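You operate a simulated robot arm through the tools that you are given. There is no shell and no other tool.

You run a simulated two-armed robot. Do the job below in one go: nothing can be reset, and whatever is moved stays where it is left.

JOB
Put the thermostat on the top of the cream table away on the top of the blue bench. Hold the big orange tray on the top of the pink table steady with one hand and put the silver tin with the smallest size on its label from the top of the cream table in it with the other. Put the small carton that says "3" from the top of the cream table on the duct shelf by engine four and the small carton marked "1" on the near end of the belt. Fetch the shim tube from the top of the cream table and stand it in the flat black tray on the yellow stand. Put two of the brass plugs from the top of the yellow table on top of the brown dirty air filter there. Pull the yellow drawer open. The order is free. Set down upright: shim tube, brass plug.

Only the result counts: the job must be done as asked and must still hold three seconds after the hand-in. Knocking over, shifting, dropping, spilling or breaking anything else fails it.

ROBOT AND FRAMES
Two 7-joint arms with two-finger parallel grippers on one trunk, on a base that moves. Base frame: it is fixed to the floor where the robot stands at the start and does not move with it; the origin is under the middle of the robot, x ahead of it, y to its left, z up; the surface under the hand at the start is at about z = 0.85. Readings come in m, degrees, newtons and seconds.
The left shoulder is at the start at [0.073, 0.182, 1.086], the right one opposite. With the tool pointing down near the work surface each hand reaches from about 0.3 to 0.76 m from the robot's upright axis, wherever it stands, measured 20 degrees to its own side. Places, roughly: big orange tray (40x26x11 cm) [-2.1, 0.8, 0.9]; brass plug [5.25, 1.25, 0.75]; dirty air filter [5.5, 1.25, 1]; duct shelf by engine four (12x17 cm) [1.62, -1.08, 1]; flat black tray on the yellow stand (30x18 cm) [3.68, -2.96, 0.86]; near end of the belt [-1.1, -1.7, 0.3]; shim tube [0.75, 0.75, 1]; silver tin [0.75, 0.25, 1]; small carton [0.75, 0.5, 0.75]; thermostat [0.5, 0, 0.75]; top of the blue bench [3.5, 2.6, 0.8]; yellow drawer [5.4, -1.8, 0.7]. Payload 3.91 kg a hand.
Tool frame (each hand has its own): the origin (TCP) lies between the finger pads and is the grasp point; the fingertips stand 0.03 m ahead of it; z points along the fingers, y is the line along which they close. The gripper opens to 0.11 m. The fingers are 0.02 m wide and 0.01 m thick; the gripper's body (0.048 by 0.112 m) begins 0.055 m behind the TCP.
Orientation is told as [roll, pitch, yaw] about the base's x, y, z axes, in that order, counted from this pose: with the fingers straight down and closing along the base's y, the tool's x points along the base's -x, its y along +y and its z along -z.

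CONTROLS
- The arms move only by the tool jog_arm. It takes "left_series", "right_series" or both (then of equal length, played together; a hand with none holds still); each is one flat list of numbers, 7 for each row, row after row: the shift along the tool's x, y, z in m, then the turn, a rotation vector about the tool's x, y, z in degrees, then the finger opening in m, from 0 to 0.11. In form: [dx, dy, dz, rx, ry, rz, fingers, dx, dy, dz, rx, ry, rz, fingers, ...]. A call has 1 to 20 rows; each row shifts and turns the commanded pose from where the row before left it, along the tool's axes as they then stand. Each row takes 0.2 s and may step no farther than 0.05 m and 8.6 degrees from the row before; otherwise, or with a gripper value out of range, the whole call is refused. A pose out of reach is approached as far as the arm can. The call stops where the force on the tool passes 40 N (or 10 N more than at its start, if that is more) or the arm is blocked; 0.2 s more then pass. Each finger travels about 0.072 m/s and halts on what it meets, pressing with about 26 N; the grip force reading is that of the motor and also rises with nothing between the fingers. The clock runs only during rows and for 0.2 s after the last one: add rows that do not move to give the fingers time. It gives the time, the measured TCP pose, the force on the tool (base axes), the opening and the grip force at its end, in the units of the frame above (readings bear some noise), with the torque about the TCP (base axes, N m) and any sound that the robot's microphone picked up.
- Cameras (640 x 400 px; columns grow to the right, rows downward): "scene" is now at [0.205, 0.0454, 1.2666]; the picture's right is [0.52, -0.86, 0.00], its down [-0.53, -0.32, -0.78] and it looks along [0.67, 0.41, -0.62] (base axes); focal length 223 px, centre (320, 200). "left" rides on the left gripper at [0.072, -0.017, -0.103] in its tool frame; the picture's right is [0.23, 0.97, 0.00], its down [-0.76, 0.18, -0.62] and it looks along [-0.61, 0.14, 0.78] (tool axes); focal length 222 px, centre (320, 200). "right" rides on the right gripper at [0.072, 0.017, -0.103] in its tool frame; the picture's right is [-0.23, 0.97, 0.00], its down [-0.76, -0.18, -0.62] and it looks along [-0.61, -0.14, 0.78] (tool axes); focal length 222 px, centre (320, 200). There is no depth. A picture from a camera that has moved, and an enlarged one, comes with that camera's place and axes in the base frame and with its lens.
- snapshot(camera): a new picture of that camera. The clock stands still meanwhile.
- move_column(by): moves the trunk up (or, below 0, down) by that many m; the arms and the scene camera ride with it, the base frame stays. It gives what a move gives, with no picture.
- base_move(legs): drives the robot by 1 to 6 legs, each [ahead, left, turn to the left] in m, m and degrees, along the robot's own axes; the way and the turn of a leg run together, so that a leg with both is an arc; at most 1.5 m and 180 degrees a leg. The arms and the cameras ride along, it lands a little off, and it stops where it bumps. It gives what a move gives.
- turn_head(pan, tilt): turns the head with the scene camera to pan (to the left, within 80 degrees either way) and tilt (down, from -29 to 69), counted from straight ahead of the robot (the tilt from the chest, where the trunk bows). It gives what a move gives.
- enlarge(camera, box): a new picture of the part [left, top, right, bottom] of that camera's present view, enlarged. The clock stands still meanwhile.
- close_job(): hands the job in; it is judged then, once.

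Places have to be worked out from the pictures, the camera data and where the tool is seen. Open the grippers and draw the arms clear of the work before you hand the job in, unless the task says otherwise.

The tools are called as name(argument=value, ...) on one line, values as JSON. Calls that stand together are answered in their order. jog_arm: Moves the arms, as the interface text tells. Its arguments: {"type":"object","properties":{"left_series":{"type":"array"},"right_series":{"type":"array"}},"required":[]} The other tools are called the same way: move_column (by) moves the trunk up or down; base_move (legs) drives the base; turn_head (pan, tilt) turns the head that bears the scene camera; snapshot (camera) takes a picture; enlarge (camera, box) takes an enlarged picture of a part of a camera's view; close_job () hands the job in.

At the start:

```text
time_s: 0.0
left_tcp_pos: [0.3676, 0.401, 1.0653]
left_tcp_rot: [0.0, 0.0, 0.0]
left_force: [0.4, 0.6, -0.1]
left_moment: [0.05, 0.0, 0.0]
left_grip_width: 0.1095
left_grasp_force: 0.0
right_tcp_pos: [0.4307, -0.0074, 1.1235]
right_tcp_rot: [-0.1, -0.1, -0.1]
right_force: [0.8, 0.0, 0.2]
right_moment: [0.01, 0.04, 0.01]
right_grip_width: 0.1101
right_grasp_force: 0.2
trunk travel left (down, up): [-0.35, 0.164]
robot x, y, heading: [-0.0003, 0.0028, 0.2]
head pan, tilt (commanded): [31.2, 38.3]
```

scene: 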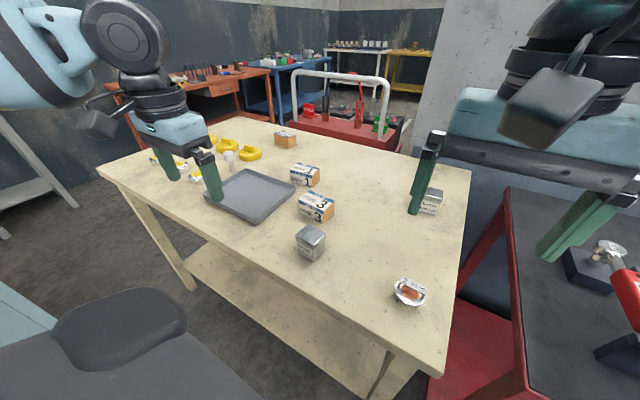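
right: 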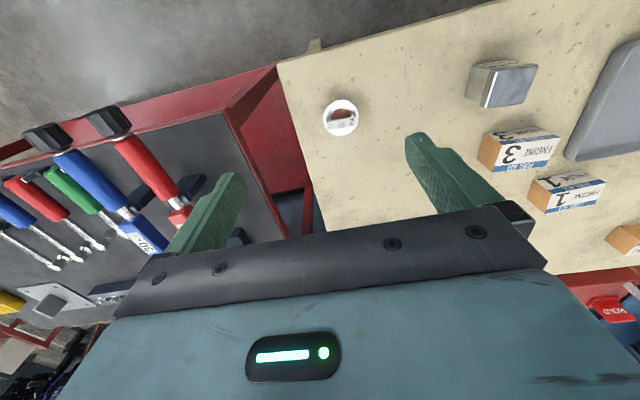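
left: 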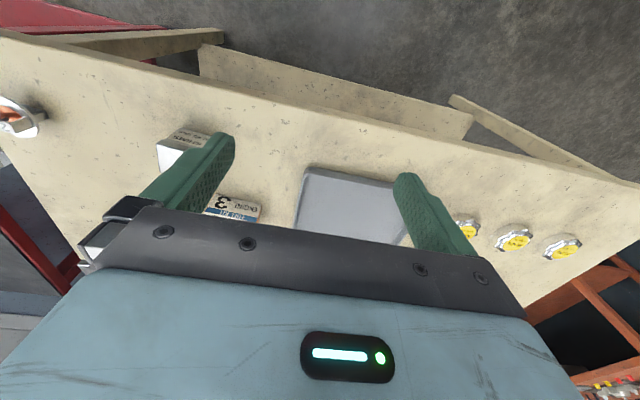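

I start by looking more closely at the cream table to identify the objects. No motion yet.

enlarge(camera="scene", box=[130, 110, 350, 250])

enlarge(camera="scene", box=[280, 180, 480, 310])

enlarge(camera="scene", box=[150, 20, 450, 160])

```text
2.86 times, centred on (240, 180) of scene
camera zoom: at [0.205, 0.0454, 1.2666], right [0.52, -0.86, 0.0], down [-0.53, -0.32, -0.78], along [0.67, 0.41, -0.62], focal length 636 px, centre (549, 257)
```

zoom: 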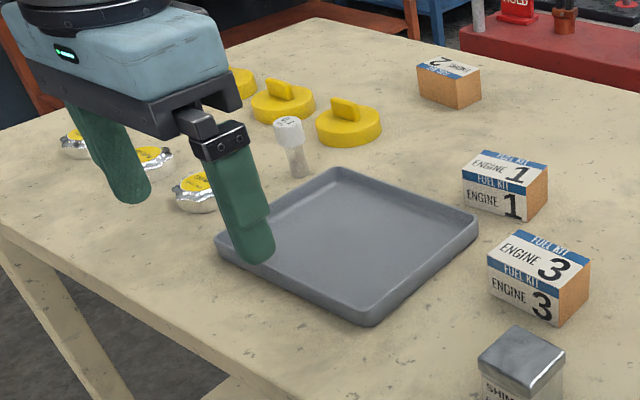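

```text
3.08 times, centred on (380, 245) of scene
camera zoom: at [0.205, 0.0454, 1.2666], right [0.52, -0.86, 0.0], down [-0.53, -0.32, -0.78], along [0.67, 0.41, -0.62], focal length 685 px, centre (135, 62)
```

zoom: 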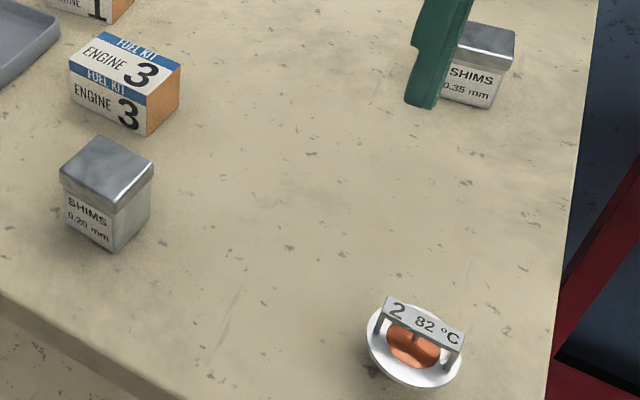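

```text
2.13 times, centred on (300, 90) of scene
camera zoom: at [0.205, 0.0454, 1.2666], right [0.52, -0.86, 0.0], down [-0.53, -0.32, -0.78], along [0.67, 0.41, -0.62], focal length 475 px, centre (363, 435)
```

zoom: 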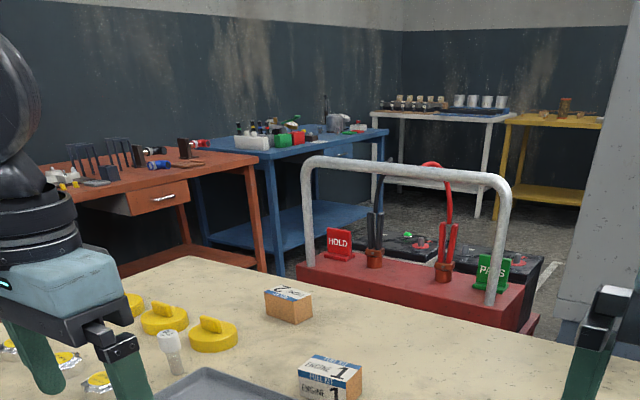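

The table holds cartons 1, 2 and 3, shim tins (0.20 and 0.35 mm), a thermostat and a capped tube. I turn the head to look at the parts of the table the arms hide.

turn_head(pan=0, tilt=45)

snapshot(camera="scene")

turn_head(pan=60, tilt=35)

snapshot(camera="scene")

turn_head(pan=-60, tilt=20)

snapshot(camera="scene")

```text
time_s: 1.0
left_tcp_pos: [0.3682, 0.4014, 1.0662]
left_tcp_rot: [0.0, 0.0, 0.0]
left_force: [0.9, -0.1, 1.3]
left_moment: [-0.02, 0.01, -0.01]
left_grip_width: 0.1101
left_grasp_force: 0.0
right_tcp_pos: [0.4318, -0.0083, 1.1224]
right_tcp_rot: [0.0, 0.0, 0.0]
right_force: [0.1, 0.1, -0.3]
right_moment: [0.01, 0.02, 0.03]
right_grip_width: 0.1102
right_grasp_force: 0.1
trunk travel left (down, up): [-0.35, 0.164]
robot x, y, heading: [0.0006, 0.0016, -0.1]
head pan, tilt (commanded): [0.0, 45.0]
```

```text
taken
camera scene: at [0.2127, 0.0009, 1.2569], right [0.0, -1.0, 0.0], down [-0.71, 0.0, -0.71], along [0.71, 0.0, -0.71], focal length 223 px, centre (320, 200)
```

scene: 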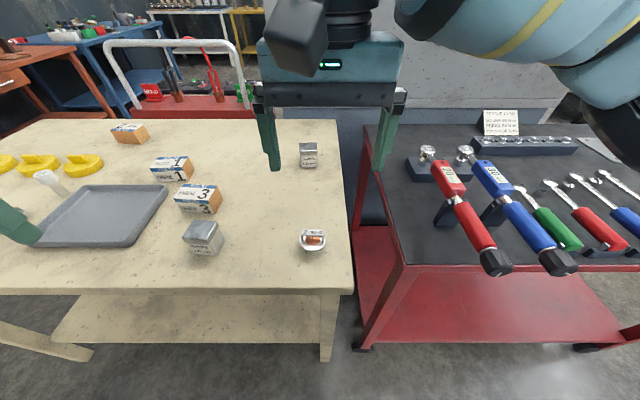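

```text
time_s: 2.3
left_tcp_pos: [0.3676, 0.4011, 1.0668]
left_tcp_rot: [0.0, 0.0, -0.1]
left_force: [-1.2, 0.4, 0.2]
left_moment: [0.01, -0.02, -0.01]
left_grip_width: 0.1098
left_grasp_force: 0.1
right_tcp_pos: [0.4322, -0.0081, 1.1221]
right_tcp_rot: [-0.1, 0.1, 0.0]
right_force: [-0.3, 0.2, -0.2]
right_moment: [0.01, -0.02, -0.02]
right_grip_width: 0.1101
right_grasp_force: 0.1
trunk travel left (down, up): [-0.35, 0.164]
robot x, y, heading: [-0.0013, -0.0033, 0.1]
head pan, tilt (commanded): [60.0, 35.0]
```

```text
taken
camera scene: at [0.1755, 0.077, 1.2716], right [0.87, -0.5, 0.0], down [-0.29, -0.5, -0.82], along [0.41, 0.71, -0.57], focal length 223 px, centre (320, 200)
```

scene: 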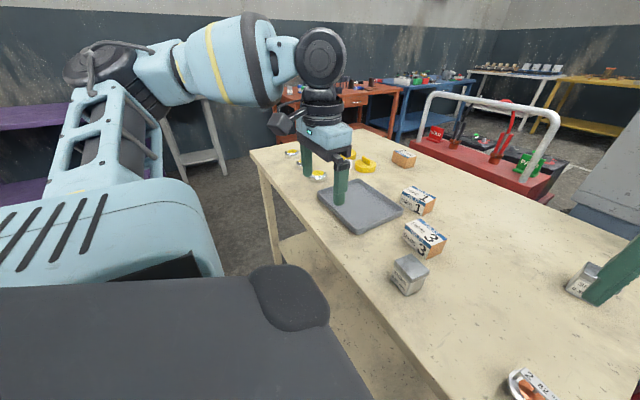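

```text
time_s: 4.3
left_tcp_pos: [0.3661, 0.401, 1.0661]
left_tcp_rot: [0.0, 0.1, 0.1]
left_force: [0.4, -0.1, -1.0]
left_moment: [0.0, -0.02, -0.02]
left_grip_width: 0.1103
left_grasp_force: 0.0
right_tcp_pos: [0.4319, -0.007, 1.1221]
right_tcp_rot: [0.0, 0.0, -0.1]
right_force: [0.2, 0.4, -0.2]
right_moment: [0.05, -0.02, 0.0]
right_grip_width: 0.11
right_grasp_force: 0.1
trunk travel left (down, up): [-0.35, 0.164]
robot x, y, heading: [-0.0001, -0.001, -0.1]
head pan, tilt (commanded): [-60.0, 20.0]
```

```text
taken
camera scene: at [0.178, -0.0798, 1.2955], right [-0.87, -0.5, 0.0], down [-0.17, 0.3, -0.94], along [0.47, -0.81, -0.34], focal length 223 px, centre (320, 200)
```

scene: 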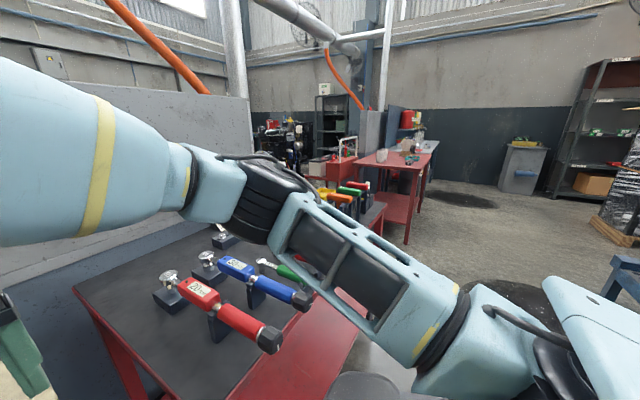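

Views confirm two tins (0.20 at about [0.485, 0.245], 0.35 farther back) and the thermostat at about [0.485, 0.015]. I move the left hand aside and bring the right hand over the 0.20 tin to see its orientation.

jog_arm(left_series=[0, 0.03, 0, 0, 0, 0, 0.11, 0, 0.03, 0, 0, 0, 0, 0.11, 0, 0.03, 0, 0, 0, 0, 0.11, 0, 0.03, 0, 0, 0, 0, 0.11, 0, 0.03, 0, 0, 0, 0, 0.11, 0, 0.03, 0, 0, 0, 0, 0.11], right_series=[-0.009, 0.042, 0.012, 0, 0, 0, 0.11, -0.009, 0.042, 0.012, 0, 0, 0, 0.11, -0.009, 0.042, 0.012, 0, 0, 0, 0.11, -0.009, 0.042, 0.012, 0, 0, 0, 0.11, -0.009, 0.042, 0.012, 0, 0, 0, 0.11, -0.009, 0.042, 0.012, 0, 0, 0, 0.11])

turn_head(pan=35, tilt=42)

snapshot(camera="right")

snapshot(camera="left")

snapshot(camera="scene")

```text
time_s: 5.5
left_tcp_pos: [0.3669, 0.5444, 1.0669]
left_tcp_rot: [0.0, 0.0, -0.1]
left_force: [-0.4, 0.4, -0.1]
left_moment: [0.01, -0.03, 0.02]
left_grip_width: 0.1103
left_grasp_force: 0.1
right_tcp_pos: [0.5526, 0.0912, 1.0776]
right_tcp_rot: [3.2, 2.2, -11.9]
right_force: [-0.8, 0.2, -1.1]
right_moment: [0.0, -0.04, -0.01]
right_grip_width: 0.11
right_grasp_force: 0.2
right hand out of reach, approached as far as the arm can: row 5
trunk travel left (down, up): [-0.35, 0.164]
robot x, y, heading: [-0.0016, -0.0022, -0.0]
head pan, tilt (commanded): [-60.0, 20.0]
stopped in row 5 (right hand): the arm was blocked; the commanded pose is now the measured one
```

```text
time_s: 7.2
left_tcp_pos: [0.3691, 0.5452, 1.0668]
left_tcp_rot: [0.0, 0.0, 0.0]
left_force: [-0.6, 0.1, 0.8]
left_moment: [0.0, 0.02, -0.03]
left_grip_width: 0.11
left_grasp_force: 0.1
right_tcp_pos: [0.5542, 0.09, 1.0768]
right_tcp_rot: [3.2, 2.1, -11.9]
right_force: [0.4, -0.1, 0.5]
right_moment: [0.01, -0.02, -0.01]
right_grip_width: 0.1099
right_grasp_force: 0.1
trunk travel left (down, up): [-0.35, 0.164]
robot x, y, heading: [-0.0019, -0.0009, -0.0]
head pan, tilt (commanded): [35.0, 42.0]
```

```text
taken
camera right: at [0.4896, 0.1162, 1.1842], right [0.42, 0.9, 0.05], down [0.72, -0.37, 0.58], along [0.54, -0.21, -0.81], focal length 222 px, centre (320, 200)
```

right: 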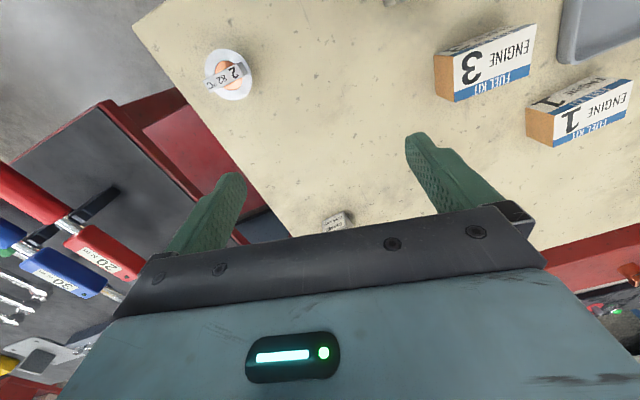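

```text
taken
camera left: at [0.2952, 0.5265, 1.1699], right [-0.23, 0.97, 0.0], down [0.76, 0.18, 0.62], along [0.61, 0.14, -0.78], focal length 222 px, centre (320, 200)
```

left: 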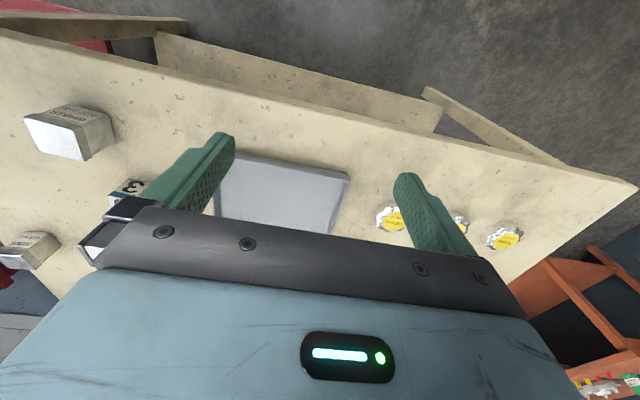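

```text
taken
camera scene: at [0.2, 0.0485, 1.2612], right [0.57, -0.82, 0.0], down [-0.55, -0.38, -0.74], along [0.61, 0.43, -0.67], focal length 223 px, centre (320, 200)
```

scene: 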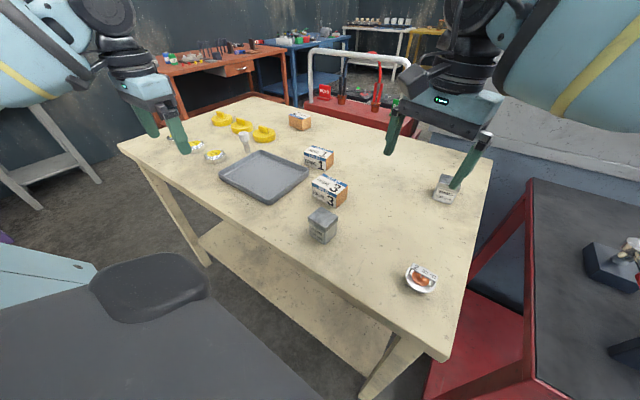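

The right hand cannot cross over, so each hand must work on its own side. I'll use the left hand for the tin; first I enlarge the left view to measure the tin's position and turn.

enlarge(camera="left", box=[0, 80, 160, 180])

enlarge(camera="scene", box=[280, 140, 400, 260])

enlarge(camera="scene", box=[140, 90, 340, 215])

```text
4.00 times, centred on (80, 130) of left
camera zoom: at [0.2952, 0.5265, 1.1699], right [-0.23, 0.97, 0.0], down [0.76, 0.18, 0.62], along [0.61, 0.14, -0.78], focal length 888 px, centre (1280, 480)
```

zoom: 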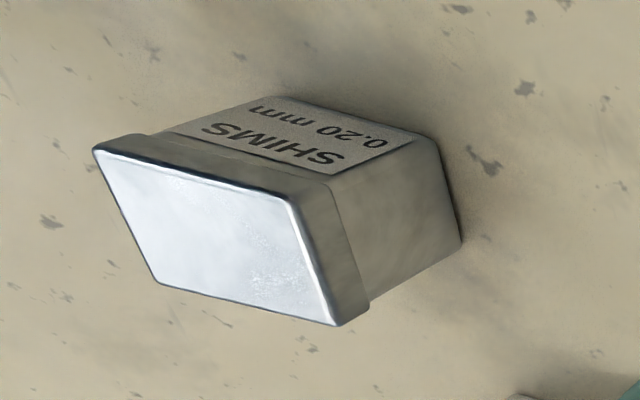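

```text
3.33 times, centred on (340, 200) of scene
camera zoom: at [0.2, 0.0485, 1.2612], right [0.57, -0.82, 0.0], down [-0.55, -0.38, -0.74], along [0.61, 0.43, -0.67], focal length 742 px, centre (253, 200)
```

zoom: 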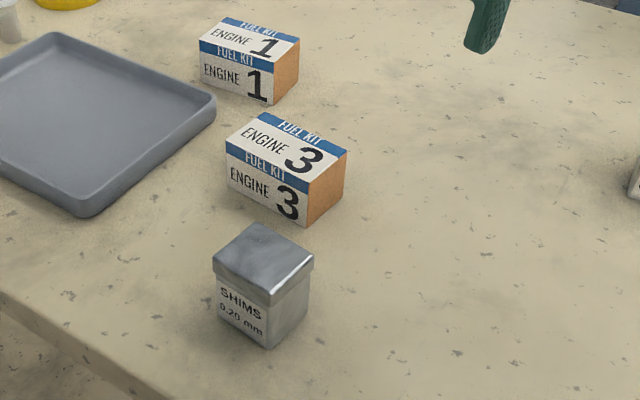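

```text
3.20 times, centred on (240, 152) of scene
camera zoom: at [0.2, 0.0485, 1.2612], right [0.57, -0.82, 0.0], down [-0.55, -0.38, -0.74], along [0.61, 0.43, -0.67], focal length 713 px, centre (576, 352)
```

zoom: 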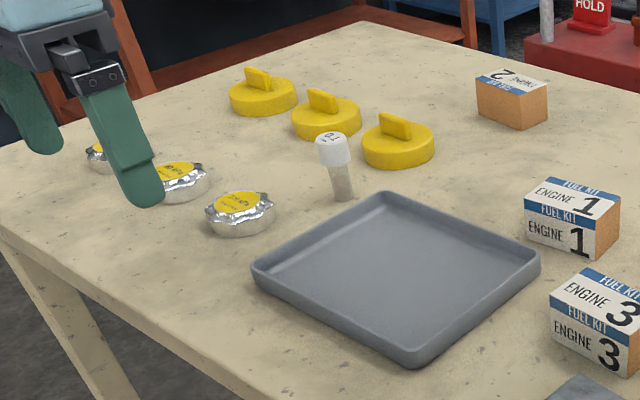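

From the zoom the tin is about 5.0 cm (y) by 4.6 cm (x), 5.9 cm high, centred near [0.483, 0.234] and turned about -5°. I draw the right hand back and bring the left hand above the tin.

jog_arm(left_series=[-0.01425, -0.0389, 0.0084, 0, 0, 0.625, 0.11, -0.01425, -0.0389, 0.0084, 0, 0, 0.625, 0.11, -0.01425, -0.0389, 0.0084, 0, 0, 0.625, 0.11, -0.01425, -0.0389, 0.0084, 0, 0, 0.625, 0.11, -0.01425, -0.0389, 0.0084, 0, 0, 0.625, 0.11, -0.01425, -0.0389, 0.0084, 0, 0, 0.625, 0.11, -0.01425, -0.0389, 0.0084, 0, 0, 0.625, 0.11, -0.01425, -0.0389, 0.0084, 0, 0, 0.625, 0.11], right_series=[0.018, -0.0345, -0.015, 0.8, -0.5, -2.98, 0.11, 0.018, -0.0345, -0.015, 0.8, -0.5, -2.98, 0.11, 0.018, -0.0345, -0.015, 0.8, -0.5, -2.98, 0.11, 0.018, -0.0345, -0.015, 0.8, -0.5, -2.98, 0.11, 0, 0, 0, 0, 0, 0, 0.11, 0, 0, 0, 0, 0, 0, 0.11, 0, 0, 0, 0, 0, 0, 0.11, 0, 0, 0, 0, 0, 0, 0.11])

snapshot(camera="left")

snapshot(camera="scene")

```text
time_s: 9.0
left_tcp_pos: [0.4701, 0.2246, 0.9989]
left_tcp_rot: [0.0, 0.1, -4.9]
left_force: [1.1, 0.0, 0.4]
left_moment: [-0.01, 0.03, -0.03]
left_grip_width: 0.1102
left_grasp_force: 0.1
right_tcp_pos: [0.465, -0.0378, 1.1319]
right_tcp_rot: [0.2, -0.1, 0.2]
right_force: [-1.1, -0.4, 0.2]
right_moment: [0.01, 0.02, 0.0]
right_grip_width: 0.1101
right_grasp_force: 0.0
trunk travel left (down, up): [-0.35, 0.164]
robot x, y, heading: [0.0024, 0.0017, -0.3]
head pan, tilt (commanded): [35.0, 42.0]
```

```text
taken
camera left: at [0.3964, 0.215, 1.1016], right [-0.14, 0.99, 0.0], down [0.77, 0.11, 0.62], along [0.62, 0.09, -0.78], focal length 222 px, centre (320, 200)
```

left: 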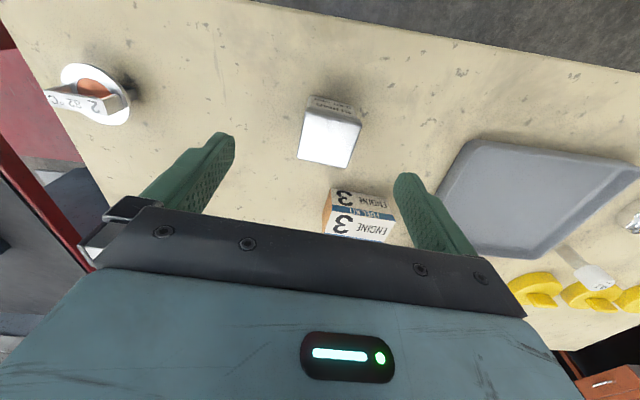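

```text
taken
camera scene: at [0.2006, 0.0474, 1.2611], right [0.57, -0.82, 0.0], down [-0.55, -0.38, -0.74], along [0.61, 0.43, -0.67], focal length 223 px, centre (320, 200)
```

scene: 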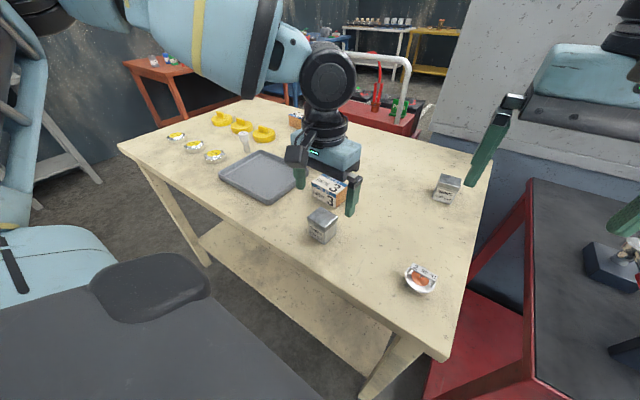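

The tin now resolves to [0.4805, 0.2335] with top at about z = 0.909. I centre over it, descend so the TCP is at z ≈ 0.886, and close.

jog_arm(left_series=[-0.0097, 0.0099, 0.02, 0, 0, 2, 0.11, 0, 0, 0.035, 0, 0, 0, 0.11, 0, 0, 0.035, 0, 0, 0, 0.11, 0, 0, 0.022, 0, 0, 0, 0.11, 0, 0, 0, 0, 0, 0, 0.11, 0, 0, 0, 0, 0, 0, 0.08, 0, 0, 0, 0, 0, 0, 0.06, 0, 0, 0, 0, 0, 0, 0.03, 0, 0, 0, 0, 0, 0, 0.03, 0, 0, 0, 0, 0, 0, 0.03, 0, 0, 0, 0, 0, 0, 0.03])

snapshot(camera="left")

snapshot(camera="scene")

```text
time_s: 11.4
left_tcp_pos: [0.4799, 0.2373, 0.888]
left_tcp_rot: [-0.1, 0.0, -7.1]
left_force: [0.3, -0.5, -1.1]
left_moment: [-0.04, -0.02, 0.0]
left_grip_width: 0.0498
left_grasp_force: 25.7
right_tcp_pos: [0.4643, -0.0376, 1.1336]
right_tcp_rot: [0.2, -0.2, 0.2]
right_force: [0.6, 0.2, 0.3]
right_moment: [-0.03, 0.03, 0.0]
right_grip_width: 0.1098
right_grasp_force: 0.1
trunk travel left (down, up): [-0.35, 0.164]
robot x, y, heading: [-0.0023, -0.004, -0.2]
head pan, tilt (commanded): [35.0, 42.0]
```

```text
taken
camera left: at [0.4048, 0.2282, 0.9905], right [-0.11, 0.99, 0.0], down [0.78, 0.08, 0.62], along [0.62, 0.07, -0.78], focal length 222 px, centre (320, 200)
```

left: 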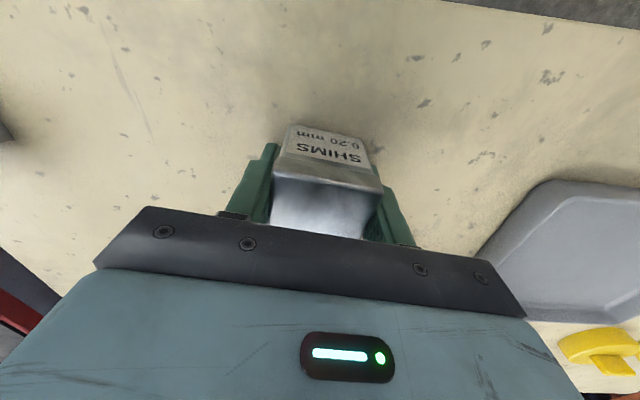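

```text
taken
camera scene: at [0.2, 0.0485, 1.2611], right [0.57, -0.82, 0.0], down [-0.55, -0.38, -0.74], along [0.61, 0.43, -0.67], focal length 223 px, centre (320, 200)
```

scene: 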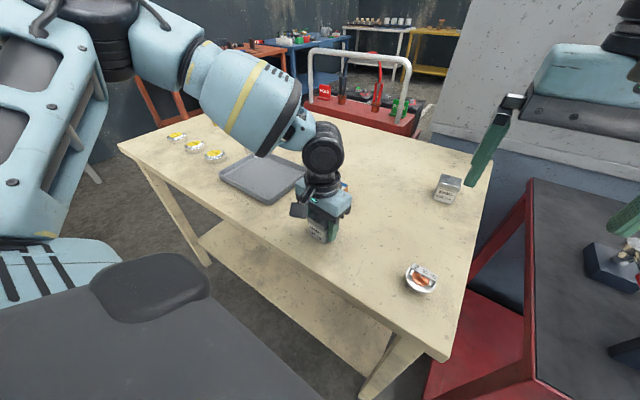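

The grip reads 0.0498 m at 25.7 N, so the tin is held. I lift it straight up, and draw it back and to the left.

jog_arm(left_series=[0, 0, -0.02, 0, 0, 0, 0.03, 0, 0, -0.04, 0, 0, 0, 0.03, 0, 0, -0.045, 0, 0, 0, 0.03, 0, 0, -0.045, 0, 0, 0, 0.03, 0, 0, -0.045, 0, 0, 0, 0.03, 0.02, 0.035, 0, 0, 0, -1.75, 0.03, 0.02, 0.035, 0, 0, 0, -1.75, 0.03, 0.02, 0.035, 0, 0, 0, -1.75, 0.03, 0.01, 0.035, 0, 0, 0, -1.75, 0.03])

turn_head(pan=0, tilt=69)

snapshot(camera="scene")

turn_head(pan=40, tilt=42)

snapshot(camera="scene")

```text
time_s: 13.4
left_tcp_pos: [0.4201, 0.3845, 1.0826]
left_tcp_rot: [0.0, 0.0, 0.1]
left_force: [0.2, 0.2, -1.3]
left_moment: [-0.01, 0.03, -0.01]
left_grip_width: 0.0498
left_grasp_force: 26.5
right_tcp_pos: [0.4643, -0.0358, 1.1342]
right_tcp_rot: [0.1, -0.2, 0.2]
right_force: [0.2, 0.5, 0.2]
right_moment: [0.0, 0.01, 0.01]
right_grip_width: 0.1101
right_grasp_force: 0.1
trunk travel left (down, up): [-0.35, 0.164]
robot x, y, heading: [0.0028, 0.0007, -0.2]
head pan, tilt (commanded): [35.0, 42.0]
```

```text
time_s: 14.4
left_tcp_pos: [0.4207, 0.383, 1.0833]
left_tcp_rot: [0.1, 0.1, -0.1]
left_force: [0.1, -0.1, -2.1]
left_moment: [0.0, -0.01, 0.01]
left_grip_width: 0.0499
left_grasp_force: 25.8
right_tcp_pos: [0.4635, -0.0371, 1.134]
right_tcp_rot: [0.2, -0.1, 0.1]
right_force: [0.1, -0.4, -0.8]
right_moment: [-0.01, 0.0, 0.03]
right_grip_width: 0.11
right_grasp_force: 0.1
trunk travel left (down, up): [-0.35, 0.164]
robot x, y, heading: [-0.0028, 0.0019, -0.1]
head pan, tilt (commanded): [0.0, 68.8]
```

```text
taken
camera scene: at [0.1874, 0.0007, 1.228], right [0.0, -1.0, 0.0], down [-0.93, 0.0, -0.36], along [0.36, 0.0, -0.93], focal length 223 px, centre (320, 200)
```

scene: 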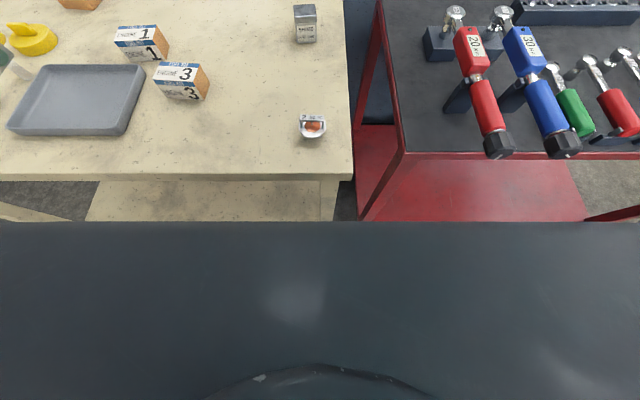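

```text
time_s: 15.4
left_tcp_pos: [0.4194, 0.3829, 1.0827]
left_tcp_rot: [-0.1, 0.0, -0.1]
left_force: [0.3, 0.0, -1.4]
left_moment: [-0.03, 0.02, 0.01]
left_grip_width: 0.0497
left_grasp_force: 26.4
right_tcp_pos: [0.4645, -0.0375, 1.1337]
right_tcp_rot: [0.2, -0.2, 0.2]
right_force: [-0.1, 0.3, 0.8]
right_moment: [0.02, 0.02, 0.0]
right_grip_width: 0.1098
right_grasp_force: 0.0
trunk travel left (down, up): [-0.35, 0.164]
robot x, y, heading: [-0.0058, -0.0008, -0.2]
head pan, tilt (commanded): [40.0, 42.0]
```

```text
taken
camera scene: at [0.1957, 0.0543, 1.2611], right [0.64, -0.77, 0.0], down [-0.51, -0.43, -0.74], along [0.57, 0.48, -0.67], focal length 223 px, centre (320, 200)
```

scene: 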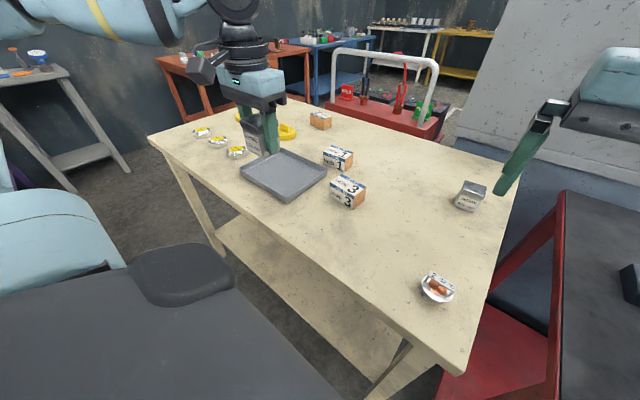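

The tin is lifted and held. Carton 1 is at about [0.71, 0.41], so I slide the base 0.59 m to the left to bring it in front of the right shoulder.

base_move(legs=[[0, 0.59, 0]])

turn_head(pan=-15, tilt=42)

snapshot(camera="scene")

snapshot(camera="right")

```text
time_s: 21.1
left_tcp_pos: [0.418, 0.9747, 1.0835]
left_tcp_rot: [0.0, 0.0, 0.1]
left_force: [0.1, -0.2, -2.4]
left_moment: [-0.01, 0.03, -0.03]
left_grip_width: 0.0497
left_grasp_force: 25.9
right_tcp_pos: [0.4637, 0.5545, 1.1336]
right_tcp_rot: [0.2, -0.2, 0.3]
right_force: [0.3, -0.4, -0.2]
right_moment: [0.01, 0.02, -0.01]
right_grip_width: 0.1104
right_grasp_force: 0.1
trunk travel left (down, up): [-0.35, 0.164]
robot x, y, heading: [0.0008, 0.5937, 0.3]
head pan, tilt (commanded): [40.0, 42.0]
```

```text
time_s: 22.4
left_tcp_pos: [0.4186, 0.9745, 1.0827]
left_tcp_rot: [0.0, 0.0, 0.1]
left_force: [-0.6, 0.8, -1.9]
left_moment: [0.02, 0.0, -0.01]
left_grip_width: 0.0497
left_grasp_force: 25.8
right_tcp_pos: [0.4635, 0.555, 1.134]
right_tcp_rot: [0.1, -0.2, 0.3]
right_force: [-0.2, -0.9, -0.7]
right_moment: [0.01, -0.02, 0.01]
right_grip_width: 0.1101
right_grasp_force: 0.1
trunk travel left (down, up): [-0.35, 0.164]
robot x, y, heading: [0.001, 0.5868, -0.1]
head pan, tilt (commanded): [-15.0, 42.0]
```

```text
taken
camera scene: at [0.2121, 0.5702, 1.2611], right [-0.26, -0.97, 0.0], down [-0.65, 0.17, -0.74], along [0.72, -0.19, -0.67], focal length 223 px, centre (320, 200)
```

scene: 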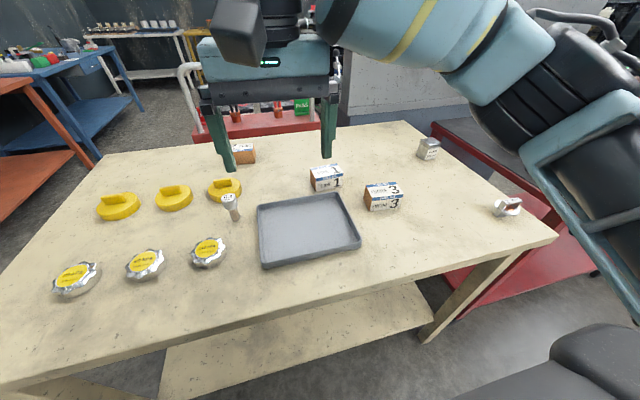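

```text
taken
camera right: at [0.3917, 0.5716, 1.2371], right [0.22, 0.97, 0.0], down [0.76, -0.18, 0.63], along [0.61, -0.14, -0.78], focal length 222 px, centre (320, 200)
```

right: 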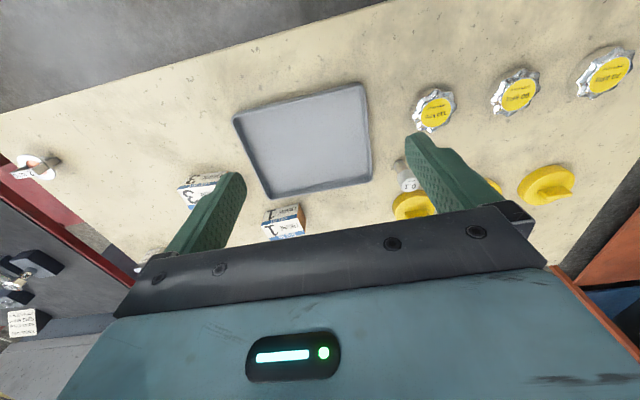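

The whole table is visible now, with no third tin. I zoom on carton 1 and the tube for measuring.

enlarge(camera="scene", box=[290, 150, 410, 225])

enlarge(camera="right", box=[160, 150, 340, 260])

enlarge(camera="scene", box=[180, 160, 280, 230])

```text
5.33 times, centred on (350, 188) of scene
camera zoom: at [0.2121, 0.5702, 1.2611], right [-0.26, -0.97, 0.0], down [-0.65, 0.17, -0.74], along [0.72, -0.19, -0.67], focal length 1188 px, centre (160, 267)
```

zoom: 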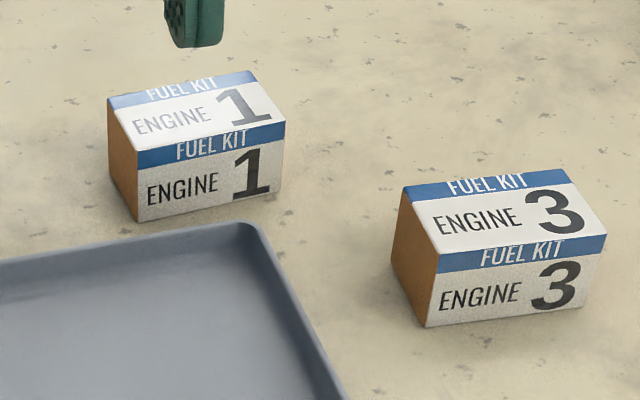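

```text
3.56 times, centred on (250, 205) of right
camera zoom: at [0.3917, 0.5716, 1.2371], right [0.22, 0.97, 0.0], down [0.76, -0.18, 0.63], along [0.61, -0.14, -0.78], focal length 790 px, centre (569, 182)
```

zoom: 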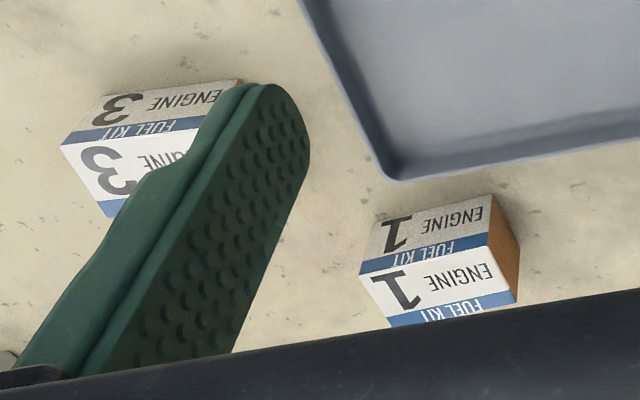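

```text
5.71 times, centred on (230, 195) of scene
camera zoom: at [0.2121, 0.5702, 1.2611], right [-0.26, -0.97, 0.0], down [-0.65, 0.17, -0.74], along [0.72, -0.19, -0.67], focal length 1273 px, centre (834, 229)
```

zoom: 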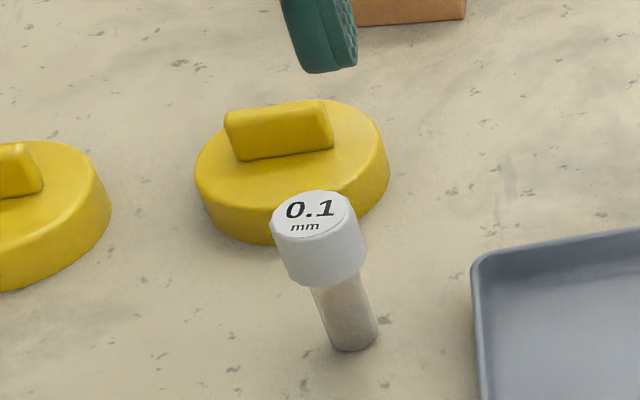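

Carton 1 measures about 8.3 x 4.2 x 4.7 cm, centre about [0.715, 0.414], long side along y turned about +4°. I bring the right hand above it.

jog_arm(right_series=[-0.0349, -0.0201, 0.0191, 0, 0, -0.6, 0.11, -0.0349, -0.0201, 0.0191, 0, 0, -0.6, 0.11, -0.0349, -0.0201, 0.0191, 0, 0, -0.6, 0.11, -0.0349, -0.0201, 0.0191, 0, 0, -0.6, 0.11, -0.0349, -0.0201, 0.0191, 0, 0, -0.6, 0.11, -0.0349, -0.0201, 0.0191, 0, 0, -0.6, 0.11, -0.0349, -0.0201, 0.0191, 0, 0, -0.6, 0.11])

snapshot(camera="right")

snapshot(camera="scene")

```text
time_s: 23.9
left_tcp_pos: [0.4194, 0.9778, 1.0826]
left_tcp_rot: [-0.2, 0.0, 0.2]
left_force: [0.3, 0.2, -1.0]
left_moment: [-0.02, 0.03, 0.0]
left_grip_width: 0.0499
left_grasp_force: 26.4
right_tcp_pos: [0.7007, 0.4307, 1.0047]
right_tcp_rot: [-0.1, -0.4, 4.5]
right_force: [0.2, -0.1, -0.6]
right_moment: [0.0, -0.02, -0.03]
right_grip_width: 0.11
right_grasp_force: 0.1
right hand out of reach, approached as far as the arm can: row 7
trunk travel left (down, up): [-0.35, 0.164]
robot x, y, heading: [-0.0049, 0.5877, -0.1]
head pan, tilt (commanded): [-15.0, 42.0]
```

```text
taken
camera right: at [0.6276, 0.4425, 1.1081], right [0.15, 0.99, 0.0], down [0.77, -0.12, 0.63], along [0.62, -0.09, -0.78], focal length 222 px, centre (320, 200)
```

right: 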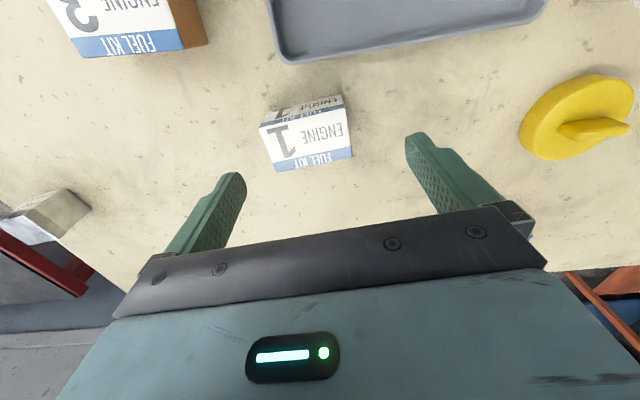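

```text
taken
camera scene: at [0.2117, 0.5731, 1.2613], right [-0.26, -0.97, 0.0], down [-0.65, 0.17, -0.74], along [0.72, -0.19, -0.67], focal length 223 px, centre (320, 200)
```

scene: 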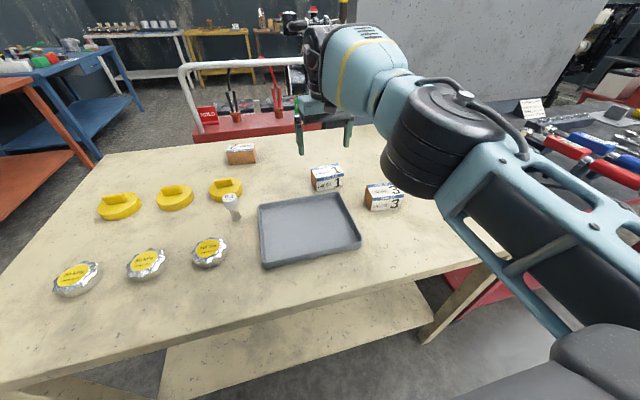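

The right arm is at its reach limit here (x = 0.70); carton 1's centre is at [0.720, 0.416]. I edge the base forward 3.5 cm, which still leaves the table edge at 0.39 well ahead of the robot.

base_move(legs=[[0.035, 0, 0]])

snapshot(camera="right")

```text
time_s: 24.8
left_tcp_pos: [0.4542, 0.9739, 1.0828]
left_tcp_rot: [-0.1, 0.0, 0.1]
left_force: [0.5, 0.6, -1.9]
left_moment: [-0.01, 0.04, -0.03]
left_grip_width: 0.0498
left_grasp_force: 25.6
right_tcp_pos: [0.7383, 0.428, 1.003]
right_tcp_rot: [0.1, -0.2, 4.3]
right_force: [0.3, 0.2, -0.8]
right_moment: [0.01, 0.01, -0.01]
right_grip_width: 0.1101
right_grasp_force: 0.0
trunk travel left (down, up): [-0.35, 0.164]
robot x, y, heading: [0.0334, 0.5854, -0.1]
head pan, tilt (commanded): [-15.0, 42.0]
```

```text
taken
camera right: at [0.6638, 0.4404, 1.1073], right [0.15, 0.99, 0.0], down [0.77, -0.12, 0.63], along [0.62, -0.09, -0.78], focal length 222 px, centre (320, 200)
```

right: 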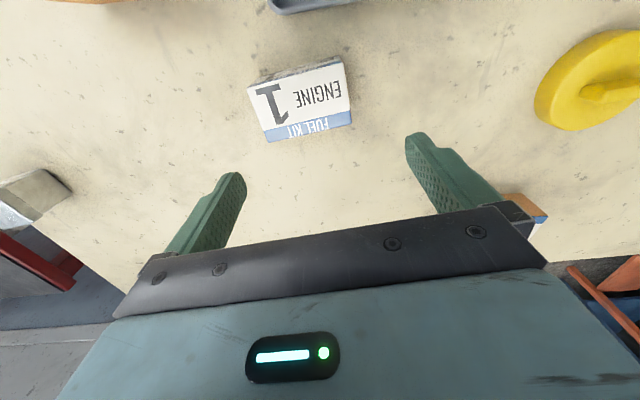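

Carton 1's centre resolves to [0.7185, 0.415]. I shift the hand over it, then check before descending.

jog_arm(right_series=[0.0105, -0.0058, 0.01, 0, 0, 0.5, 0.11, 0.0105, -0.0058, 0.01, 0, 0, 0.5, 0.11, 0, 0, 0, 0, 0, 0, 0.11])

```text
time_s: 25.6
left_tcp_pos: [0.4539, 0.975, 1.0822]
left_tcp_rot: [0.0, 0.1, 0.1]
left_force: [0.2, -1.3, -1.2]
left_moment: [0.02, -0.03, -0.02]
left_grip_width: 0.0496
left_grasp_force: 25.7
right_tcp_pos: [0.7173, 0.415, 0.9857]
right_tcp_rot: [0.1, -0.3, 3.3]
right_force: [-0.5, 0.7, -0.5]
right_moment: [0.01, 0.0, -0.02]
right_grip_width: 0.1099
right_grasp_force: 0.0
trunk travel left (down, up): [-0.35, 0.164]
robot x, y, heading: [0.0358, 0.588, -0.1]
head pan, tilt (commanded): [-15.0, 42.0]
```

The TCP is right over the carton at [0.717, 0.415]. I descend 10 cm to z ≈ 0.886 and close on the 8.5 cm length.

jog_arm(right_series=[0, 0, 0.03, 0, 0, 0, 0.11, 0, 0, 0.03, 0, 0, 0, 0.11, 0, 0, 0.025, 0, 0, 0, 0.11, 0, 0, 0.014, 0, 0, 0, 0.11, 0, 0, 0, 0, 0, 0, 0.11, 0, 0, 0, 0, 0, 0, 0.09, 0, 0, 0, 0, 0, 0, 0.06, 0, 0, 0, 0, 0, 0, 0.06, 0, 0, 0, 0, 0, 0, 0.06, 0, 0, 0, 0, 0, 0, 0.06])

snapshot(camera="right")

snapshot(camera="scene")

```text
time_s: 27.8
left_tcp_pos: [0.4532, 0.9742, 1.0821]
left_tcp_rot: [0.0, 0.0, 0.1]
left_force: [-1.0, 0.1, -1.3]
left_moment: [-0.02, 0.02, 0.01]
left_grip_width: 0.0499
left_grasp_force: 26.2
right_tcp_pos: [0.7162, 0.4148, 0.8842]
right_tcp_rot: [0.1, -0.2, 3.4]
right_force: [-0.6, 0.2, 0.0]
right_moment: [0.0, 0.03, 0.02]
right_grip_width: 0.0847
right_grasp_force: 26.5
trunk travel left (down, up): [-0.35, 0.164]
robot x, y, heading: [0.0352, 0.5908, -0.0]
head pan, tilt (commanded): [-15.0, 42.0]
```

```text
taken
camera right: at [0.6436, 0.4281, 0.9878], right [0.17, 0.99, 0.0], down [0.77, -0.13, 0.63], along [0.62, -0.1, -0.78], focal length 222 px, centre (320, 200)
```

right: 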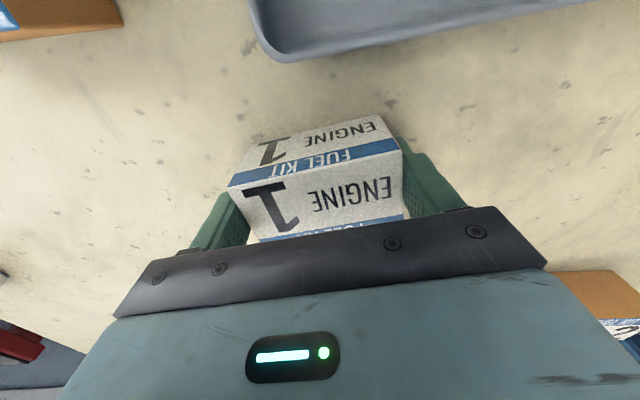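

```text
taken
camera scene: at [0.2475, 0.5702, 1.2611], right [-0.26, -0.97, 0.0], down [-0.65, 0.17, -0.74], along [0.72, -0.19, -0.67], focal length 223 px, centre (320, 200)
```

scene: 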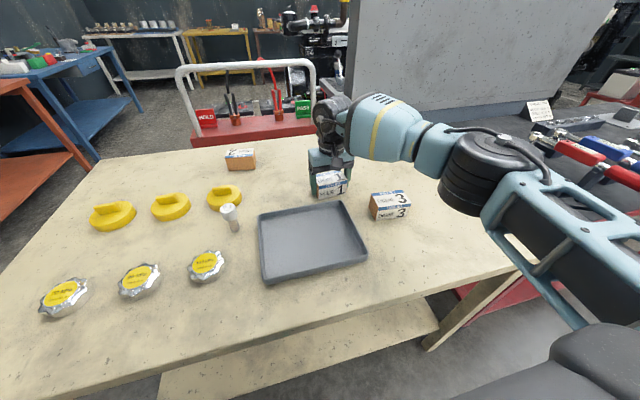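

Carton 1 is gripped (0.0847 m, 26.5 N). I lift it, draw it back toward the robot, then look around behind for the drive.

jog_arm(right_series=[0, 0, -0.02, 0, 0, 0, 0.06, 0, 0, -0.04, 0, 0, 0, 0.06, 0, 0, -0.045, 0, 0, 0, 0.06, 0, 0, -0.045, 0, 0, 0, 0.06, 0, 0, -0.045, 0, 0, 0, 0.06, 0.045, -0.01, 0, 0, 0, 0.5, 0.06, 0.045, -0.01, 0, 0, 0, 0.5, 0.06, 0.045, -0.01, 0, 0, 0, 0.5, 0.06, 0.045, -0.01, 0, 0, 0, 0.5, 0.06, 0.045, -0.01, 0, 0, 0, 0.5, 0.06, 0.045, -0.01, 0, 0, 0, 0.5, 0.06])

turn_head(pan=80, tilt=20)

snapshot(camera="scene")

turn_head(pan=-80, tilt=20)

snapshot(camera="scene")

```text
time_s: 30.2
left_tcp_pos: [0.4542, 0.9747, 1.0822]
left_tcp_rot: [-0.1, -0.1, 0.1]
left_force: [0.0, -0.2, -1.6]
left_moment: [-0.01, 0.01, 0.0]
left_grip_width: 0.05
left_grasp_force: 25.9
right_tcp_pos: [0.4483, 0.3446, 1.0768]
right_tcp_rot: [0.0, -0.3, 0.3]
right_force: [0.4, 0.8, -2.0]
right_moment: [-0.02, -0.03, -0.03]
right_grip_width: 0.0849
right_grasp_force: 26.1
trunk travel left (down, up): [-0.35, 0.164]
robot x, y, heading: [0.0357, 0.5893, 0.0]
head pan, tilt (commanded): [-15.0, 42.0]
```

```text
time_s: 31.9
left_tcp_pos: [0.454, 0.9751, 1.0832]
left_tcp_rot: [0.0, 0.0, 0.2]
left_force: [0.3, 0.5, -1.6]
left_moment: [-0.02, 0.01, 0.02]
left_grip_width: 0.0501
left_grasp_force: 25.9
right_tcp_pos: [0.4498, 0.3454, 1.0774]
right_tcp_rot: [0.1, -0.2, 0.2]
right_force: [-0.9, 0.5, -1.6]
right_moment: [0.01, 0.01, -0.01]
right_grip_width: 0.0848
right_grasp_force: 26.1
trunk travel left (down, up): [-0.35, 0.164]
robot x, y, heading: [0.0348, 0.587, 0.3]
head pan, tilt (commanded): [80.0, 20.0]
```

```text
taken
camera scene: at [0.1829, 0.6834, 1.2955], right [0.98, -0.17, 0.0], down [-0.06, -0.34, -0.94], along [0.16, 0.93, -0.34], focal length 223 px, centre (320, 200)
```

scene: 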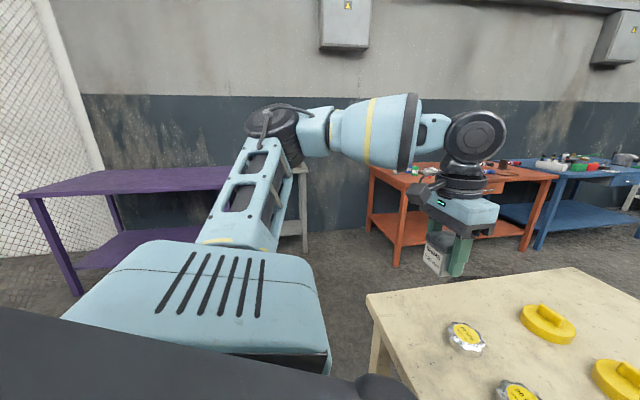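

```text
time_s: 34.4
left_tcp_pos: [0.4537, 0.9744, 1.0819]
left_tcp_rot: [0.0, 0.0, 0.2]
left_force: [-0.3, 0.1, -1.9]
left_moment: [0.02, 0.0, -0.03]
left_grip_width: 0.0497
left_grasp_force: 26.0
right_tcp_pos: [0.4509, 0.3461, 1.0766]
right_tcp_rot: [0.1, -0.1, 0.3]
right_force: [-0.2, -0.3, -1.6]
right_moment: [-0.02, 0.01, 0.0]
right_grip_width: 0.0849
right_grasp_force: 26.5
trunk travel left (down, up): [-0.35, 0.164]
robot x, y, heading: [0.0352, 0.5898, 0.1]
head pan, tilt (commanded): [-80.0, 20.0]
```

```text
taken
camera scene: at [0.1831, 0.5, 1.2955], right [-0.98, -0.18, 0.0], down [-0.06, 0.34, -0.94], along [0.16, -0.93, -0.34], focal length 223 px, centre (320, 200)
```

scene: 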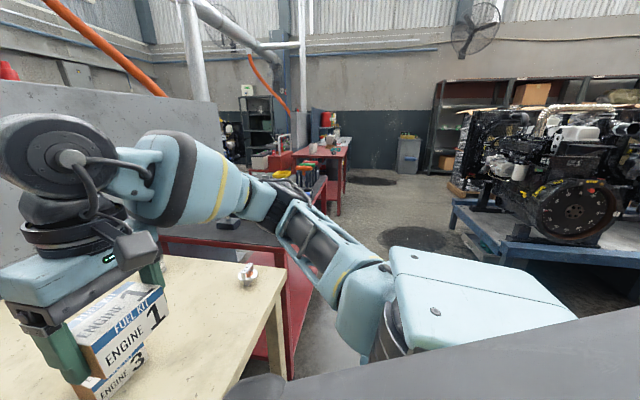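

Behind is still unseen; nothing is close on either side. I back off 0.3 m from the table and turn 90° to the right to view the area with the belt.

base_move(legs=[[-0.3, 0, 0], [0, 0, -90]])

turn_head(pan=-50, tilt=25)

snapshot(camera="scene")

turn_head(pan=0, tilt=25)

snapshot(camera="scene")

```text
time_s: 40.3
left_tcp_pos: [0.1091, 0.1658, 1.0834]
left_tcp_rot: [0.0, 0.0, -90.8]
left_force: [0.3, -0.2, -2.4]
left_moment: [0.01, -0.01, 0.0]
left_grip_width: 0.0497
left_grasp_force: 25.7
right_tcp_pos: [-0.5203, 0.1792, 1.0777]
right_tcp_rot: [0.1, -0.2, -90.7]
right_force: [0.2, 0.3, -2.4]
right_moment: [0.02, -0.01, 0.01]
right_grip_width: 0.0851
right_grasp_force: 25.6
trunk travel left (down, up): [-0.35, 0.164]
robot x, y, heading: [-0.2687, 0.592, -90.8]
head pan, tilt (commanded): [-80.0, 20.0]
```

```text
time_s: 41.2
left_tcp_pos: [0.1083, 0.1662, 1.0831]
left_tcp_rot: [0.1, 0.0, -90.7]
left_force: [-0.6, -0.1, -1.5]
left_moment: [0.02, -0.03, 0.0]
left_grip_width: 0.0497
left_grasp_force: 26.4
right_tcp_pos: [-0.5197, 0.1807, 1.0769]
right_tcp_rot: [0.0, -0.2, -90.5]
right_force: [0.4, 0.2, -1.7]
right_moment: [0.0, 0.01, -0.02]
right_grip_width: 0.0848
right_grasp_force: 26.0
trunk travel left (down, up): [-0.35, 0.164]
robot x, y, heading: [-0.2731, 0.5886, -90.7]
head pan, tilt (commanded): [-50.0, 25.0]
```

```text
taken
camera scene: at [-0.3423, 0.401, 1.2874], right [-0.63, 0.78, 0.0], down [0.33, 0.27, -0.91], along [-0.7, -0.57, -0.42], focal length 223 px, centre (320, 200)
```

scene: 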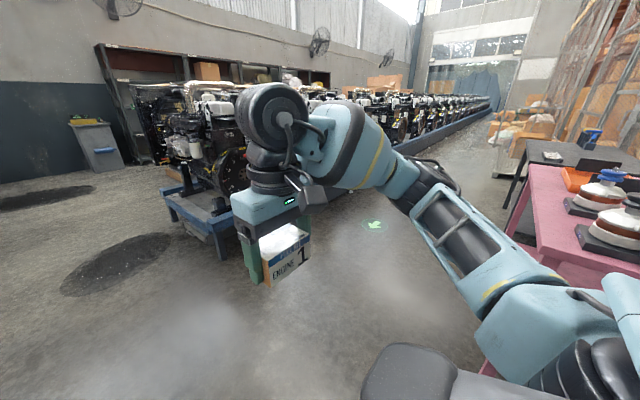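

```text
time_s: 42.4
left_tcp_pos: [0.1089, 0.1644, 1.0825]
left_tcp_rot: [-0.1, 0.0, -90.8]
left_force: [-0.2, 0.1, -1.8]
left_moment: [-0.02, 0.01, -0.02]
left_grip_width: 0.05
left_grasp_force: 26.7
right_tcp_pos: [-0.5197, 0.1809, 1.0774]
right_tcp_rot: [0.2, -0.2, -90.6]
right_force: [-0.5, -0.4, -1.8]
right_moment: [0.01, -0.04, -0.01]
right_grip_width: 0.085
right_grasp_force: 25.7
trunk travel left (down, up): [-0.35, 0.164]
robot x, y, heading: [-0.2678, 0.5908, -90.9]
head pan, tilt (commanded): [0.0, 25.0]
```

```text
taken
camera scene: at [-0.2722, 0.367, 1.2874], right [-1.0, 0.01, 0.0], down [0.01, 0.42, -0.91], along [-0.01, -0.91, -0.42], focal length 223 px, centre (320, 200)
```

scene: 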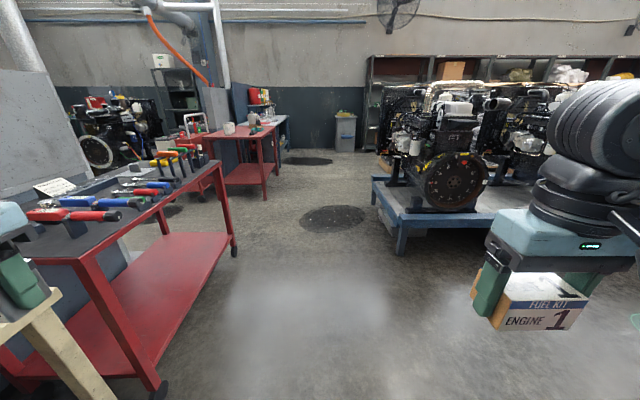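

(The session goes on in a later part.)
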